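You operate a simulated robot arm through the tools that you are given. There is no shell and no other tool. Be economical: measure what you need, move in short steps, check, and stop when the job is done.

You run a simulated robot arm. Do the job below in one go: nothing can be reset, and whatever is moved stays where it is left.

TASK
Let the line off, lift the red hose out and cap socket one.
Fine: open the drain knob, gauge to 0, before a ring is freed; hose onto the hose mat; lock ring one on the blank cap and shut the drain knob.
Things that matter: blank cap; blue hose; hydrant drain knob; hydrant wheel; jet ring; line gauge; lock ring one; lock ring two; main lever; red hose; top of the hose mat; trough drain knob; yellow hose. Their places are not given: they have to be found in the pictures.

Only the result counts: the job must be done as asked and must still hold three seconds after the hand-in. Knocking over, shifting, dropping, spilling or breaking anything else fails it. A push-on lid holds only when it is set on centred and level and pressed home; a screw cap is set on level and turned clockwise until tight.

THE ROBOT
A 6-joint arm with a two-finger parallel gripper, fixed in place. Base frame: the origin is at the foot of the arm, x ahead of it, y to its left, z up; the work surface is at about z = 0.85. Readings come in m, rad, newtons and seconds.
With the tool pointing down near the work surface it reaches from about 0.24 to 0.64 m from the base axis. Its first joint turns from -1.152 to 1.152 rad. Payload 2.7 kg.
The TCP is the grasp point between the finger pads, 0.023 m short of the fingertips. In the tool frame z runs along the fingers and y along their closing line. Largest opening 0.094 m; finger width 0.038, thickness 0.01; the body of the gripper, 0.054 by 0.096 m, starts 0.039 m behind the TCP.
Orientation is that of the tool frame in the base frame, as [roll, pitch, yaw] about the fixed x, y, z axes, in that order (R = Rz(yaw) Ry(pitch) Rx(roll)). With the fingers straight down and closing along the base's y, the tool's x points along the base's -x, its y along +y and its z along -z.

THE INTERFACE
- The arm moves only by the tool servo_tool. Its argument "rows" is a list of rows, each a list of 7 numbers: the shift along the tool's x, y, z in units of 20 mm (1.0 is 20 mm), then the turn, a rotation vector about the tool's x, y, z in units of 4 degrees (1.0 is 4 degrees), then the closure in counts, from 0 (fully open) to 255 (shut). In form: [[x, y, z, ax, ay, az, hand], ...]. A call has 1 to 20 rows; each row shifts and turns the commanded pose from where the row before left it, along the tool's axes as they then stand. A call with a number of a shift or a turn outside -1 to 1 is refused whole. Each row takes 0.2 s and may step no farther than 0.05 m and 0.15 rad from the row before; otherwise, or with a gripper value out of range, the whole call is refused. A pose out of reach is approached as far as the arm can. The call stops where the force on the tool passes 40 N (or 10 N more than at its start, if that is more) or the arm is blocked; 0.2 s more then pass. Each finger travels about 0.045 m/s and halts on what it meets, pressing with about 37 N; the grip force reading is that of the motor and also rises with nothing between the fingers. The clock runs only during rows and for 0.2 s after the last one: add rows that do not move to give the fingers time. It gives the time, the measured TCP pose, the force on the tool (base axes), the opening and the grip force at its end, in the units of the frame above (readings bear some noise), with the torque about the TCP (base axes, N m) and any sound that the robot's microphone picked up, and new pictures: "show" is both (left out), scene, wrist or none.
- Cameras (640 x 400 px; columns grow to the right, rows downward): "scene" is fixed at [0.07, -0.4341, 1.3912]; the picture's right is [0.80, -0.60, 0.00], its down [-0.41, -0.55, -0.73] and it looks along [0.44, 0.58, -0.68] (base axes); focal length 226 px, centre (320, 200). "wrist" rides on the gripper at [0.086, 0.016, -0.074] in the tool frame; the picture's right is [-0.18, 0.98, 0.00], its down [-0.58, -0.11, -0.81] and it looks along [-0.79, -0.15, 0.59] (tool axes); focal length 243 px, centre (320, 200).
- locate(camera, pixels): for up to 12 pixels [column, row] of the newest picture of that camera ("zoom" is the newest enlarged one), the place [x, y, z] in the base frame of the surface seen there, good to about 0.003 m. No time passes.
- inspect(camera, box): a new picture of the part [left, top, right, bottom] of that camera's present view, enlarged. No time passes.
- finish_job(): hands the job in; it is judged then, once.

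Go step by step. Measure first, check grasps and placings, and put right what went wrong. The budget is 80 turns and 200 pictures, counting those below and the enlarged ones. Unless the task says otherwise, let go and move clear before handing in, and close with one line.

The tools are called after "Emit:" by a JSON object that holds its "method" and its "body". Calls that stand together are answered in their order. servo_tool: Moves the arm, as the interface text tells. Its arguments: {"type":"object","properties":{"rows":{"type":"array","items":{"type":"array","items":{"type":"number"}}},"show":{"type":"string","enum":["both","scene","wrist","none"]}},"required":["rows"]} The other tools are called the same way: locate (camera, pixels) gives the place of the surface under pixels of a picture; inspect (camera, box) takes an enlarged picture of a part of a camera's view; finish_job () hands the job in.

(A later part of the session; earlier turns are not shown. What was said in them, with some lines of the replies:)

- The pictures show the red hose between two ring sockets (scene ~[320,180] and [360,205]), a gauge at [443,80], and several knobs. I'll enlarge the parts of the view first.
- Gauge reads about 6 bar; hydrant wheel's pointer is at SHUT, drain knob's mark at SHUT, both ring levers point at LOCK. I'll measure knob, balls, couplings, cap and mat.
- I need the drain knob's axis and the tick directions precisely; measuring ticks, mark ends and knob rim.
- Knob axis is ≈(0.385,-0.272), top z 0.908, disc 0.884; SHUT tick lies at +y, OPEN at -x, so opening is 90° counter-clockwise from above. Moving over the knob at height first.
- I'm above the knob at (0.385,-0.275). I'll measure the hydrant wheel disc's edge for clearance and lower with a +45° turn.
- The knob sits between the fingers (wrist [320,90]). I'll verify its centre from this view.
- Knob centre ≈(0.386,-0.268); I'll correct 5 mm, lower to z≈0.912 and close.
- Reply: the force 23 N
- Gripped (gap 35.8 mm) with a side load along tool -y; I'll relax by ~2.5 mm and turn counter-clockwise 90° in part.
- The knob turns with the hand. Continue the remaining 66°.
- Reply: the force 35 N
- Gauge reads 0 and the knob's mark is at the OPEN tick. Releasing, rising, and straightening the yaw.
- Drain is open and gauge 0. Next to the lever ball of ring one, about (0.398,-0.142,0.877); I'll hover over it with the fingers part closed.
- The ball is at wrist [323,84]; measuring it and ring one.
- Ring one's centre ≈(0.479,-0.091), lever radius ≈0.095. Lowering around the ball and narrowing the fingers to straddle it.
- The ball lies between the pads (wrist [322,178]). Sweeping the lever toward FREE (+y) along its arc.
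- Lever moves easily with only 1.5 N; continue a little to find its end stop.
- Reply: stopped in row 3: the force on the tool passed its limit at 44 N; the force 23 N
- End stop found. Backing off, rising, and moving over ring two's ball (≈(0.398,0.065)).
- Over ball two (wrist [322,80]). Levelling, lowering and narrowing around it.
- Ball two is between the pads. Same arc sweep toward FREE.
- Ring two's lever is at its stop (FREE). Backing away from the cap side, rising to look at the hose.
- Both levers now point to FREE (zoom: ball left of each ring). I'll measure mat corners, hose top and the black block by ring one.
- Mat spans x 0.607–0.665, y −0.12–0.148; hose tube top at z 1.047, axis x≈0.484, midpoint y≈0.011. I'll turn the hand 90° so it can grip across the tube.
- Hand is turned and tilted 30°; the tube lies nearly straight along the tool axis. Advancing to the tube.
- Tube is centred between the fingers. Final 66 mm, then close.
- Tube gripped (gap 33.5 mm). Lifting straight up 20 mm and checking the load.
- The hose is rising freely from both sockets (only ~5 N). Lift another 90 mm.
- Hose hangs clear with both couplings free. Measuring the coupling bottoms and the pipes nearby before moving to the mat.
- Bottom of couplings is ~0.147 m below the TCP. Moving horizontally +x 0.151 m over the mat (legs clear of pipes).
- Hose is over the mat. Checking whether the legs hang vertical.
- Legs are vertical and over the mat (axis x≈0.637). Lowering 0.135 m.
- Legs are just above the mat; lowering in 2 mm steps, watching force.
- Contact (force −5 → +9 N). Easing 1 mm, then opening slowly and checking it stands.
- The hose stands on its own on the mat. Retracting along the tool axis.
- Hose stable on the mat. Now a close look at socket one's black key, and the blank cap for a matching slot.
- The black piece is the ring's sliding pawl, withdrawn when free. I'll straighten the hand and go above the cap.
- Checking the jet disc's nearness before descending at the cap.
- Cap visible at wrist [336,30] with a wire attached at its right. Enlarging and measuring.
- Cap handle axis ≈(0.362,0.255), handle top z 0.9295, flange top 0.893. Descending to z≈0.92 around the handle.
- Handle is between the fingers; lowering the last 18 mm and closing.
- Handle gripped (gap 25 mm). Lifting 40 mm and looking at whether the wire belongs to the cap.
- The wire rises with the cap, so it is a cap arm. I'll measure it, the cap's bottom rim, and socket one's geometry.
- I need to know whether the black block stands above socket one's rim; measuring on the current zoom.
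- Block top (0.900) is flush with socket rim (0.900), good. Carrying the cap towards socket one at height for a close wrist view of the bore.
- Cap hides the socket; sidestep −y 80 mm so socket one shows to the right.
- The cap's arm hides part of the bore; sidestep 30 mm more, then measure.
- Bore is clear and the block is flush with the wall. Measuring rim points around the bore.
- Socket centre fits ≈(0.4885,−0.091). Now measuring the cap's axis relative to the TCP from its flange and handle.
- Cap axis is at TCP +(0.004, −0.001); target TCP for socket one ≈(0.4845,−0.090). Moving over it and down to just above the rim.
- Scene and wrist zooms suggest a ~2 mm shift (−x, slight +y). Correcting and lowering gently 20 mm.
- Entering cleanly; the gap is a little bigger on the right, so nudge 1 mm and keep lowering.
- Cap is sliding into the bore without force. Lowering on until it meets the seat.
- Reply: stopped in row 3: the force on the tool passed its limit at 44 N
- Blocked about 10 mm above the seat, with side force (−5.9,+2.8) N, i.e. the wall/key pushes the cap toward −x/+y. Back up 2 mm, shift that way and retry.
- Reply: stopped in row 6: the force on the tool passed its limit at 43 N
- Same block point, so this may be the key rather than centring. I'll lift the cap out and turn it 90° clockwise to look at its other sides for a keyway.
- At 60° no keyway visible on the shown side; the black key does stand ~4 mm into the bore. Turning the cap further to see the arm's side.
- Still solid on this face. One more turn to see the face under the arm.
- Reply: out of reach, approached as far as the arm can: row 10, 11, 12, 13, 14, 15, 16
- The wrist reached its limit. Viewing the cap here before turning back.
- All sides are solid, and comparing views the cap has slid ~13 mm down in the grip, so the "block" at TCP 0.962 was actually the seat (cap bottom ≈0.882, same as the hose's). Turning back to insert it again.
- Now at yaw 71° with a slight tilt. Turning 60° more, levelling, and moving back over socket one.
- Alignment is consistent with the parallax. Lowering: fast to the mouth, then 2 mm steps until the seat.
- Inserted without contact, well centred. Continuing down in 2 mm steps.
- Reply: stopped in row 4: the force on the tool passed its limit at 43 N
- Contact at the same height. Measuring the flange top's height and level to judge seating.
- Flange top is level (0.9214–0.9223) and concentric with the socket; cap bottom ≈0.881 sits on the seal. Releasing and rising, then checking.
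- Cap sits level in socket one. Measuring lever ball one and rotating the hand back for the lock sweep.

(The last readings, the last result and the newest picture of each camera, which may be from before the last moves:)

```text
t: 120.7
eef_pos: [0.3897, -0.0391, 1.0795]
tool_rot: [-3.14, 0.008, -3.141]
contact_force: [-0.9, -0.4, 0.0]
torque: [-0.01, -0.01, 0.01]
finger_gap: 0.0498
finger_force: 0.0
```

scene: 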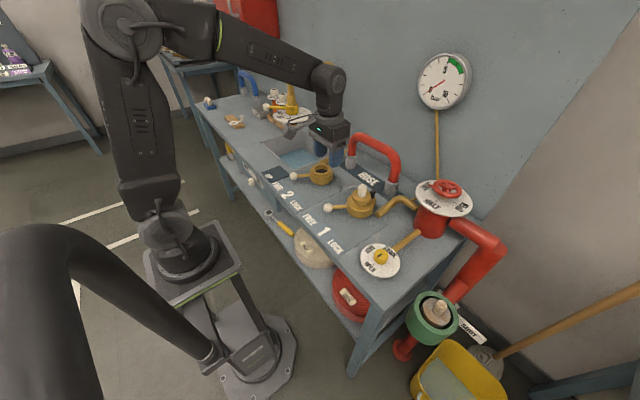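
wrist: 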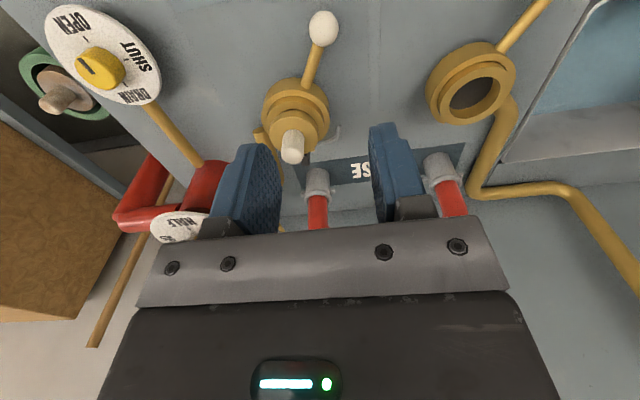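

Ball one centre ≈(0.397,−0.040). Lowering around it and narrowing.

Emit:
{"method": "servo_tool", "body": {"rows": [[-0.05, -0.05, 0.7, 0, 0.11, 0, 120], [0, 0, 1, 0, 0, 0, 120], [0, 0, 1, 0, 0, 0, 120], [0, 0, 1, 0, 0, 0, 120], [0, 0, 1, 0, 0, 0, 120], [0, 0, 1, 0, 0, 0, 120], [0, 0, 1, 0, 0, 0, 120], [0, 0, 1, 0, 0, 0, 120], [0, 0, 1, 0, 0, 0, 120], [0, 0, 1, 0, 0, 0, 120], [0, 0, 0, 0, 0, 0, 170], [0, 0, 0, 0, 0, 0, 170], [0, 0, 0, 0, 0, 0, 170]]}}

```text
t: 123.5
eef_pos: [0.392, -0.04, 0.8864]
tool_rot: [-3.139, 0.001, -3.14]
contact_force: [0.4, 0.8, 0.0]
torque: [0.05, -0.01, -0.01]
finger_gap: 0.0319
finger_force: 0.5
```

scene: 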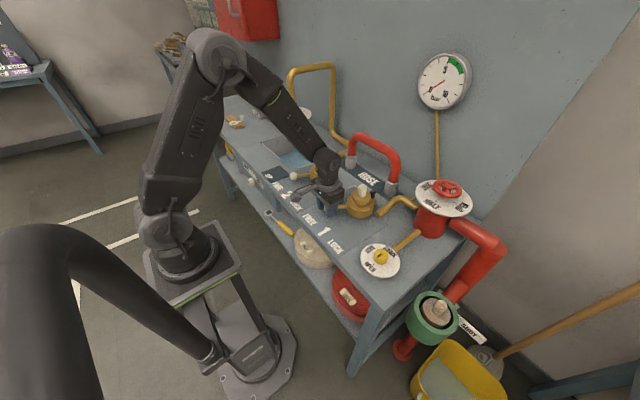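
wrist: 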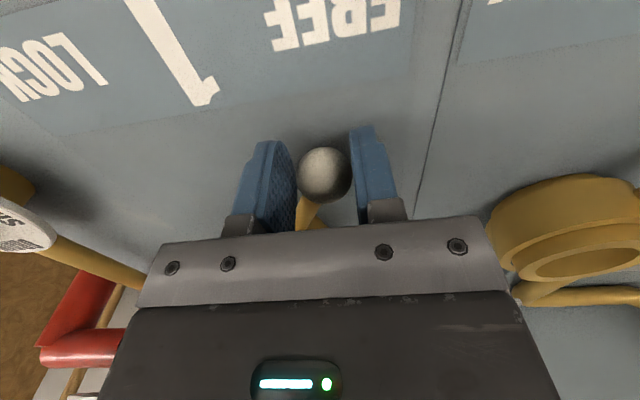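

Ball is between the pads. Sweeping back toward LOCK (−y) along the arc.

Emit:
{"method": "servo_tool", "body": {"rows": [[0.28, -0.51, 0, 0, 0, 0, 170], [0.2, -0.51, 0, 0, 0, 0, 170], [0.155, -0.51, 0, 0, 0, 0, 170], [0.08, -0.51, 0, 0, 0, 0, 170], [0.025, -0.51, 0, 0, 0, 0, 170], [-0.025, -0.51, 0, 0, 0, 0, 170], [-0.08, -0.51, 0, 0, 0, 0, 170], [-0.155, -0.51, 0, 0, 0, 0, 170], [-0.2, -0.51, 0, 0, 0, 0, 170], [-0.28, -0.51, 0, 0, 0, 0, 170]]}}

```text
t: 125.7
eef_pos: [0.3931, -0.1427, 0.8854]
tool_rot: [-3.14, 0.001, -3.14]
contact_force: [-0.8, 2.6, -0.1]
torque: [0.02, 0.0, 0.07]
finger_gap: 0.0322
finger_force: 0.8
```

scene: 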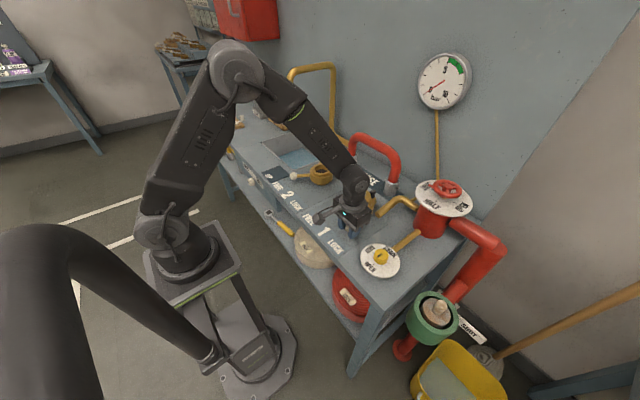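
wrist: 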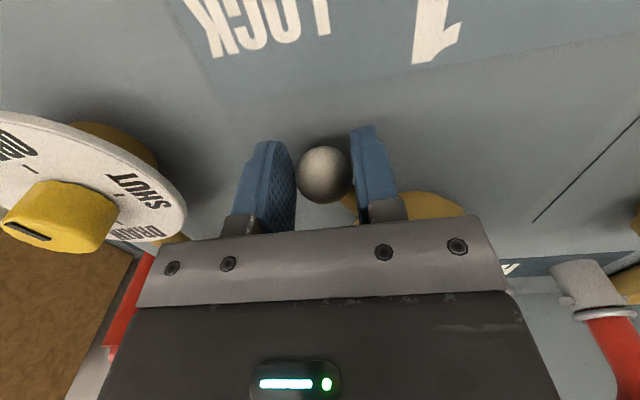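

Low force; push on to the end stop.

Emit:
{"method": "servo_tool", "body": {"rows": [[-0.13, -0.25, 0, 0, 0, 0, 170], [-0.13, -0.24, 0, 0, 0, 0, 170], [-0.14, -0.23, 0, 0, 0, 0, 170]], "show": "none"}}

```text
t: 126.4
eef_pos: [0.3941, -0.1485, 0.8825]
tool_rot: [3.135, -0.017, -3.135]
contact_force: [-7.9, 21.9, 8.1]
torque: [0.26, -0.05, 0.54]
finger_gap: 0.0406
finger_force: 10.9
stopped in row 3: the force on the tool passed its limit at 44 N (the readings are from after the stop); the commanded pose is now the measured one
```

Ring one is at its LOCK stop. Backing off, rising, and going over the drain knob with the hand turned for a 90° clockwise turn.

Emit:
{"method": "servo_tool", "body": {"rows": [[0, 0.25, 0, 0, -0.24, 0, 130], [0, 0, 0, 0, 0, 0, 130], [0, 0, -1, 0, 0, 0, 130], [0, 0, -1, 0, 0, 0, 100], [0, 0, -1, 0, 0, 0, 60], [0, 0, -1, 0, 0, 0, 60], [0, 0, -1, 0, 0, 0, 60], [0.08, -0.89, 0, 0, 0, 0, 60], [0.08, -0.89, 0, 0, 0, 0, 60], [0.08, -0.89, 0, 0, 0, 0, 60], [0.08, -0.89, 0, 0, 0, 0, 60], [0.08, -0.89, 0, 0, 0, 0, 60], [0.08, -0.89, 0, 0, 0, 0, 60], [0, -0.89, 0, 0, 0, 0, 60]]}}

Emit:
{"method": "inspect", "body": {"camera": "scene", "box": [320, 165, 400, 230]}}

Emit:
{"method": "servo_tool", "body": {"rows": [[0, 0, 0, 0, 0, -1, 60], [0, 0, 0, 0, 0, -1, 60], [0, 0, 0, 0, 0, -1, 60], [0, 0, 0, 0, 0, -1, 60], [0, 0, 0, 0, 0, -1, 60], [0, 0, 0, 0, 0, -1, 60], [0, 0, 0, 0, 0, -1, 60], [0, 0, 0, 0, 0, -1, 60], [0, 0, 0, 0, 0, -1, 60], [0, 0, 0, 0, 0, -1, 60], [0, 0, 0, 0, 0, -1, 60], [0, 0, 0, 0, 0, -0.25, 60]]}}

```text
t: 129.4
eef_pos: [0.3858, -0.2708, 0.9814]
tool_rot: [3.137, 0.004, -3.137]
contact_force: [-0.5, -0.5, 0.0]
torque: [-0.01, -0.01, -0.03]
finger_gap: 0.0718
finger_force: 0.0
```

scene: 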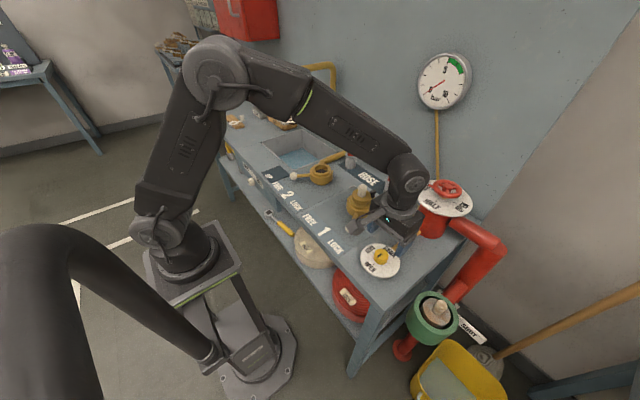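
wrist: 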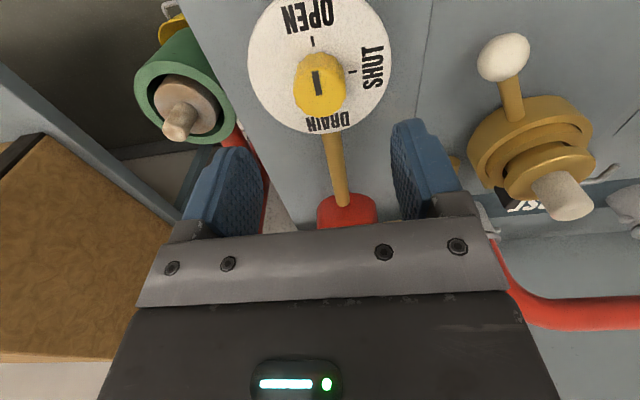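

```text
6.15 times, centred on (360, 198) of scene
```

zoom: 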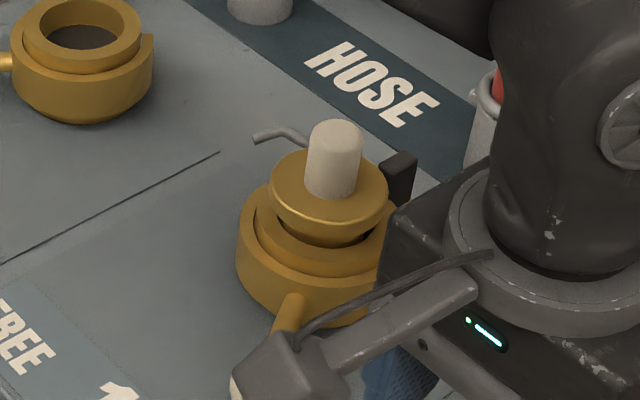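

```text
t: 132.0
eef_pos: [0.3863, -0.2719, 0.9839]
tool_rot: [3.141, 0.006, -2.352]
contact_force: [0.1, 0.1, -0.4]
torque: [-0.02, 0.02, 0.02]
finger_gap: 0.072
finger_force: 0.1
```

scene: 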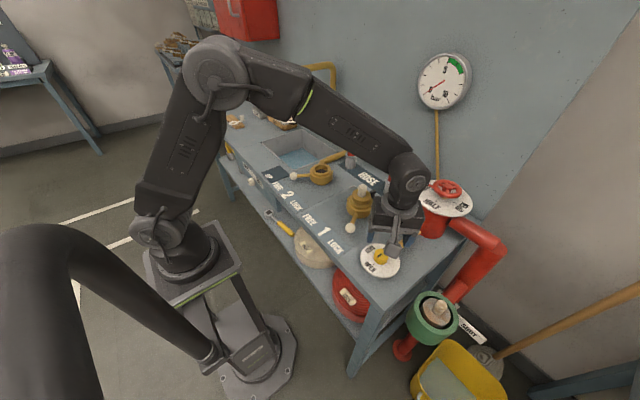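
wrist: 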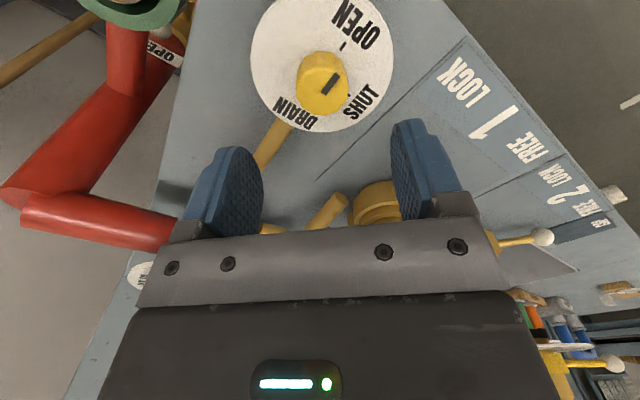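

Centred on the knob; lowering to z≈0.912 and closing.

Emit:
{"method": "servo_tool", "body": {"rows": [[0, 0.15, 0.9, 0, 0, 0, 60], [0, 0, 0.9, 0, 0, 0, 60], [0, 0, 0.9, 0, 0, 0, 60], [0, 0, 0.85, 0, 0, 0, 60], [0, 0, 0, 0, 0, 0, 255], [0, 0, 0, 0, 0, 0, 255], [0, 0, 0, 0, 0, 0, 255], [0, 0, 0, 0, 0, 0, 255], [0, 0, 0, 0, 0, 0, 255]]}}

```text
t: 134.0
eef_pos: [0.3856, -0.2704, 0.912]
tool_rot: [-3.138, 0.009, -2.352]
contact_force: [16.0, -16.4, -7.7]
torque: [0.08, 0.11, 0.0]
finger_gap: 0.0358
finger_force: 44.7
```

scene: 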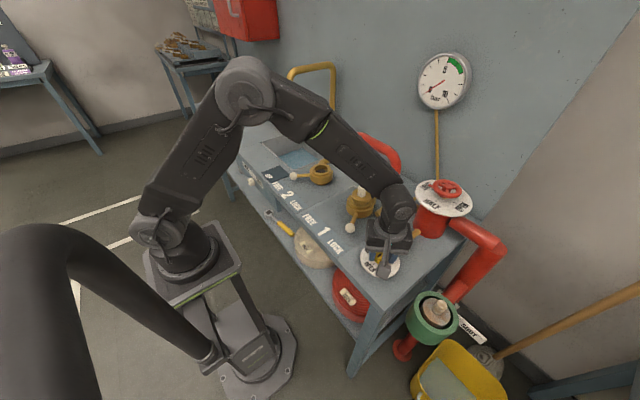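
wrist: 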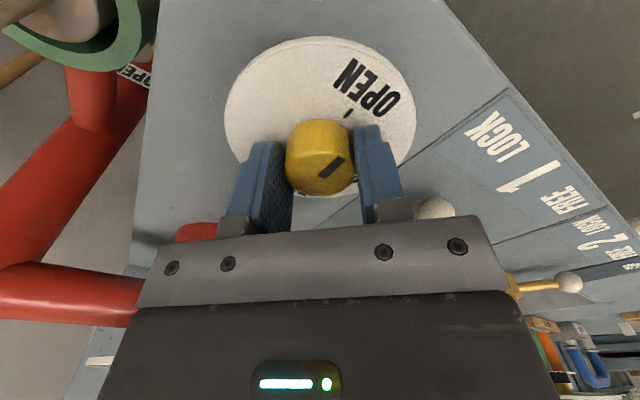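

Gripped; relax the side load and turn clockwise toward SHUT.

Emit:
{"method": "servo_tool", "body": {"rows": [[0, -0.12, 0, 0, 0, 0, 255], [0, 0, 0, 0, 0, 1, 255], [0, 0, 0, 0, 0, 1, 255], [0, 0, 0, 0, 0, 1, 255], [0, 0, 0, 0, 0, 1, 255], [0, 0, 0, 0, 0, 1, 255], [0, 0, 0, 0, 0, 1, 255], [0, 0, 0, 0, 0, 1, 255], [0, 0, 0, 0, 0, 1, 255], [0, 0, 0, 0, 0, 1, 255], [0, 0, 0, 0, 0, 1, 255], [0, 0, 0, 0, 0, 1, 255]], "show": "none"}}

Emit:
{"method": "servo_tool", "body": {"rows": [[0, 0, 0, 0, 0, 1, 255], [0, 0, 0, 0, 0, 1, 255], [0, 0, 0, 0, 0, 1, 255], [0, 0, 0, 0, 0, 1, 255], [0, 0, 0, 0, 0, 1, 255], [0, 0, 0, 0, 0, 1, 255], [0, 0, 0, 0, 0, 1, 255], [0, 0, 0, 0, 0, 1, 255], [0, 0, 0, 0, 0, 1, 255], [0, 0, 0, 0, 0, 1, 255], [0, 0, 0, 0, 0, 1, 255], [0, 0, 0, 0, 0, 0.5, 255]]}}

```text
t: 136.6
eef_pos: [0.3844, -0.2695, 0.9116]
tool_rot: [3.136, 0.004, -3.123]
contact_force: [-10.7, 4.0, 13.5]
torque: [-0.41, -0.47, -0.02]
finger_gap: 0.0358
finger_force: 45.2
```

```text
t: 139.2
eef_pos: [0.3854, -0.2697, 0.911]
tool_rot: [3.137, -0.002, 2.357]
contact_force: [-11.8, 14.4, 1.5]
torque: [-1.11, -0.14, 0.01]
finger_gap: 0.0358
finger_force: 45.4
```

scene: 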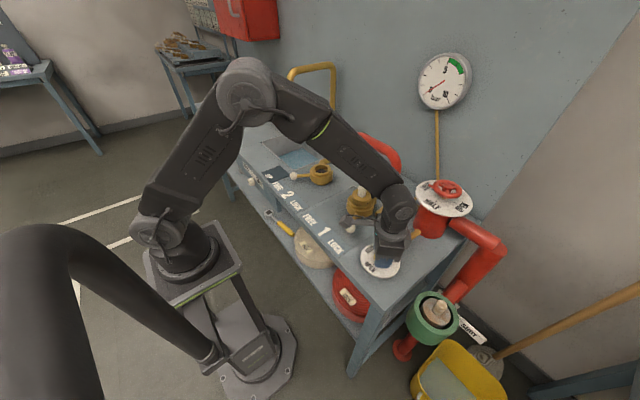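
wrist: 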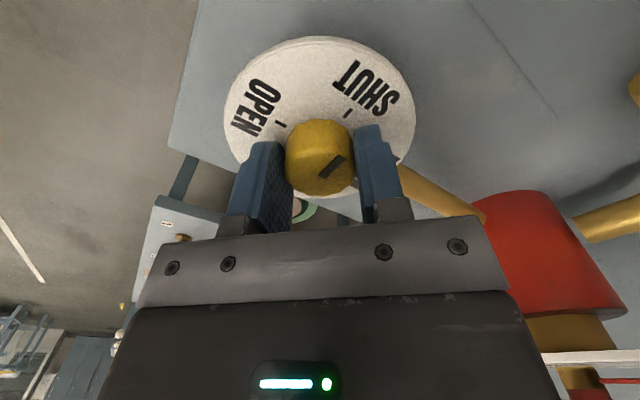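

Mark is back to its initial SHUT orientation. Releasing and rising clear.

Emit:
{"method": "servo_tool", "body": {"rows": [[0, 0, 0, 0, 0, 0, 120], [0, 0, 0, 0, 0, 0, 60], [0, 0, 0, 0, 0, 0, 60], [0, 0, 0, 0, 0, 0, 60], [0, 0, -1, 0, 0, 0, 60], [0, 0, -1, 0, 0, 0, 60], [0, 0, -1, 0, 0, 0, 60], [0, 0, -1, 0, 0, 0, 60], [0, 0, -1, 0, 0, 0, 60], [0, 0, -1, 0, 0, 0, 60], [0, 0, -1, 0, 0, 0, 60], [0, 0, -1, 0, 0, 0, 60], [0, 0, -1, 0, 0, 0, 60], [0, 0, -1, 0, 0, 0, 60], [0, 0, -1, 0, 0, 0, 60], [0, 0, -1, 0, 0, 0, 60], [0, 0, -1, 0, 0, 0, 60]]}}

Emit:
{"method": "inspect", "body": {"camera": "scene", "box": [355, 237, 405, 281]}}

Emit:
{"method": "inspect", "body": {"camera": "scene", "box": [325, 165, 395, 235]}}

Emit:
{"method": "inspect", "body": {"camera": "scene", "box": [400, 40, 490, 110]}}

```text
t: 142.8
eef_pos: [0.382, -0.2705, 1.1712]
tool_rot: [3.135, 0.0, 2.359]
contact_force: [0.0, -0.3, -0.8]
torque: [0.02, 0.0, 0.03]
finger_gap: 0.072
finger_force: 0.1
```

scene: 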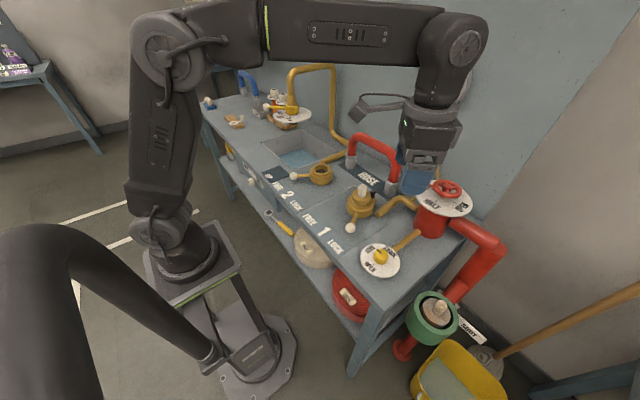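
wrist: 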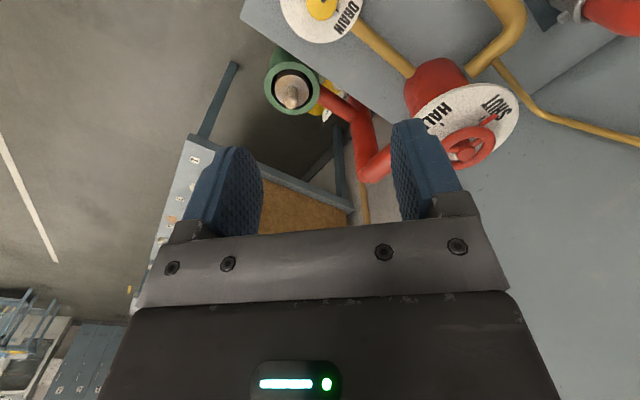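

```text
9.09 times, centred on (380, 259) of scene
```

zoom: 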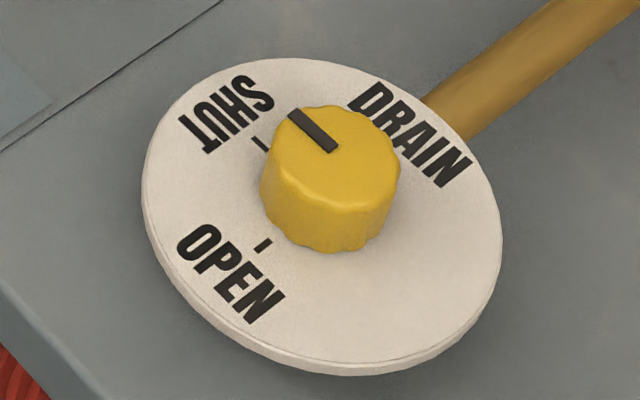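

```text
5.71 times, centred on (360, 200) of scene
```

zoom: 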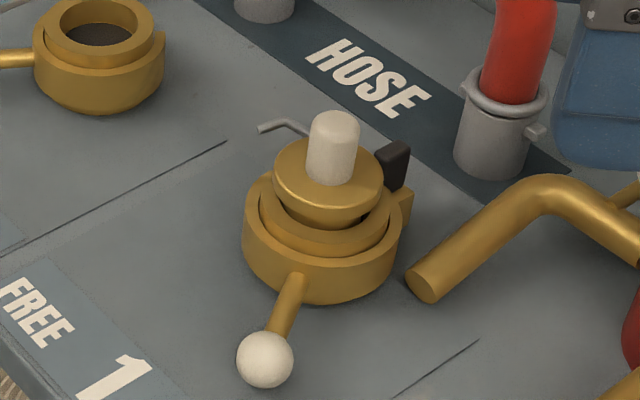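

```text
5.71 times, centred on (445, 75) of scene
```

zoom: 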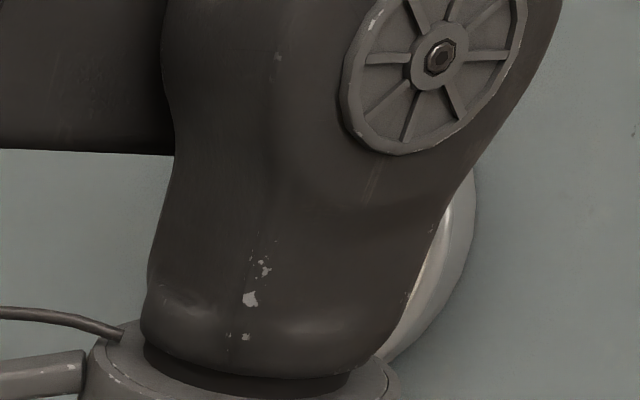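

Knob at SHUT, lever one at LOCK, hose standing. Last check: cap height/level after locking, and hose/mat positions.

Emit:
{"method": "locate", "body": {"camera": "scene", "pixels": [[352.5, 195], [357.5, 200], [362, 200.5], [366, 197], [354, 192], [362.5, 186], [349.5, 227.5], [388, 186], [350.5, 160]]}}

Emit:
{"method": "inspect", "body": {"camera": "scene", "box": [345, 180, 385, 212]}}

```text
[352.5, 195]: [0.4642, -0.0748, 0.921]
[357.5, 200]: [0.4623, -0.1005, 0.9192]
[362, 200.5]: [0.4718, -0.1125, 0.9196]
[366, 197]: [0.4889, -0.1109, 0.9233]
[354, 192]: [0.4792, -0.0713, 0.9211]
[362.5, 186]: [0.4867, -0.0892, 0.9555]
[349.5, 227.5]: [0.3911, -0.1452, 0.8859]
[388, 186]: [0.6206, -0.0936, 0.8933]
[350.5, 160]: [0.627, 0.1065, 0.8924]
```

```text
12.50 times, centred on (365, 196) of scene
```

zoom: 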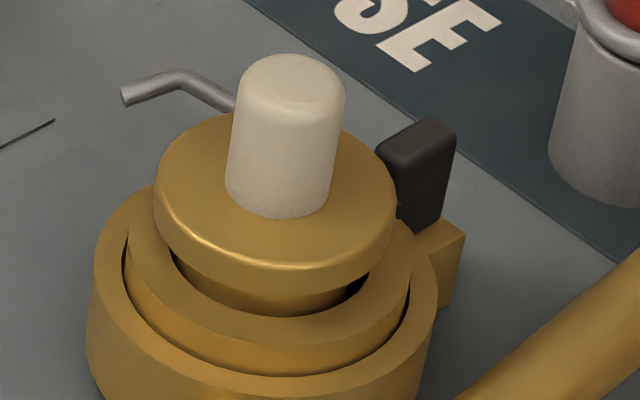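

The cap sits level in socket one (flange top 0.919–0.923) with lever one at LOCK. The drain knob's mark is back at SHUT, the hose stands on the mat, and the hand is clear, so I'm handing in.

Emit:
{"method": "finish_job", "body": {}}

```text
The job is handed in.
```

I handed the job in: the line was drained to 0 before either ring was freed, and the red hose now stands on its mat. The blank cap is in socket one with ring one locked, and the drain knob is shut. Ring two is left at FREE. The cap's flange sits about 10 mm above the socket rim; I took it as home because its underside measured level with the seal.
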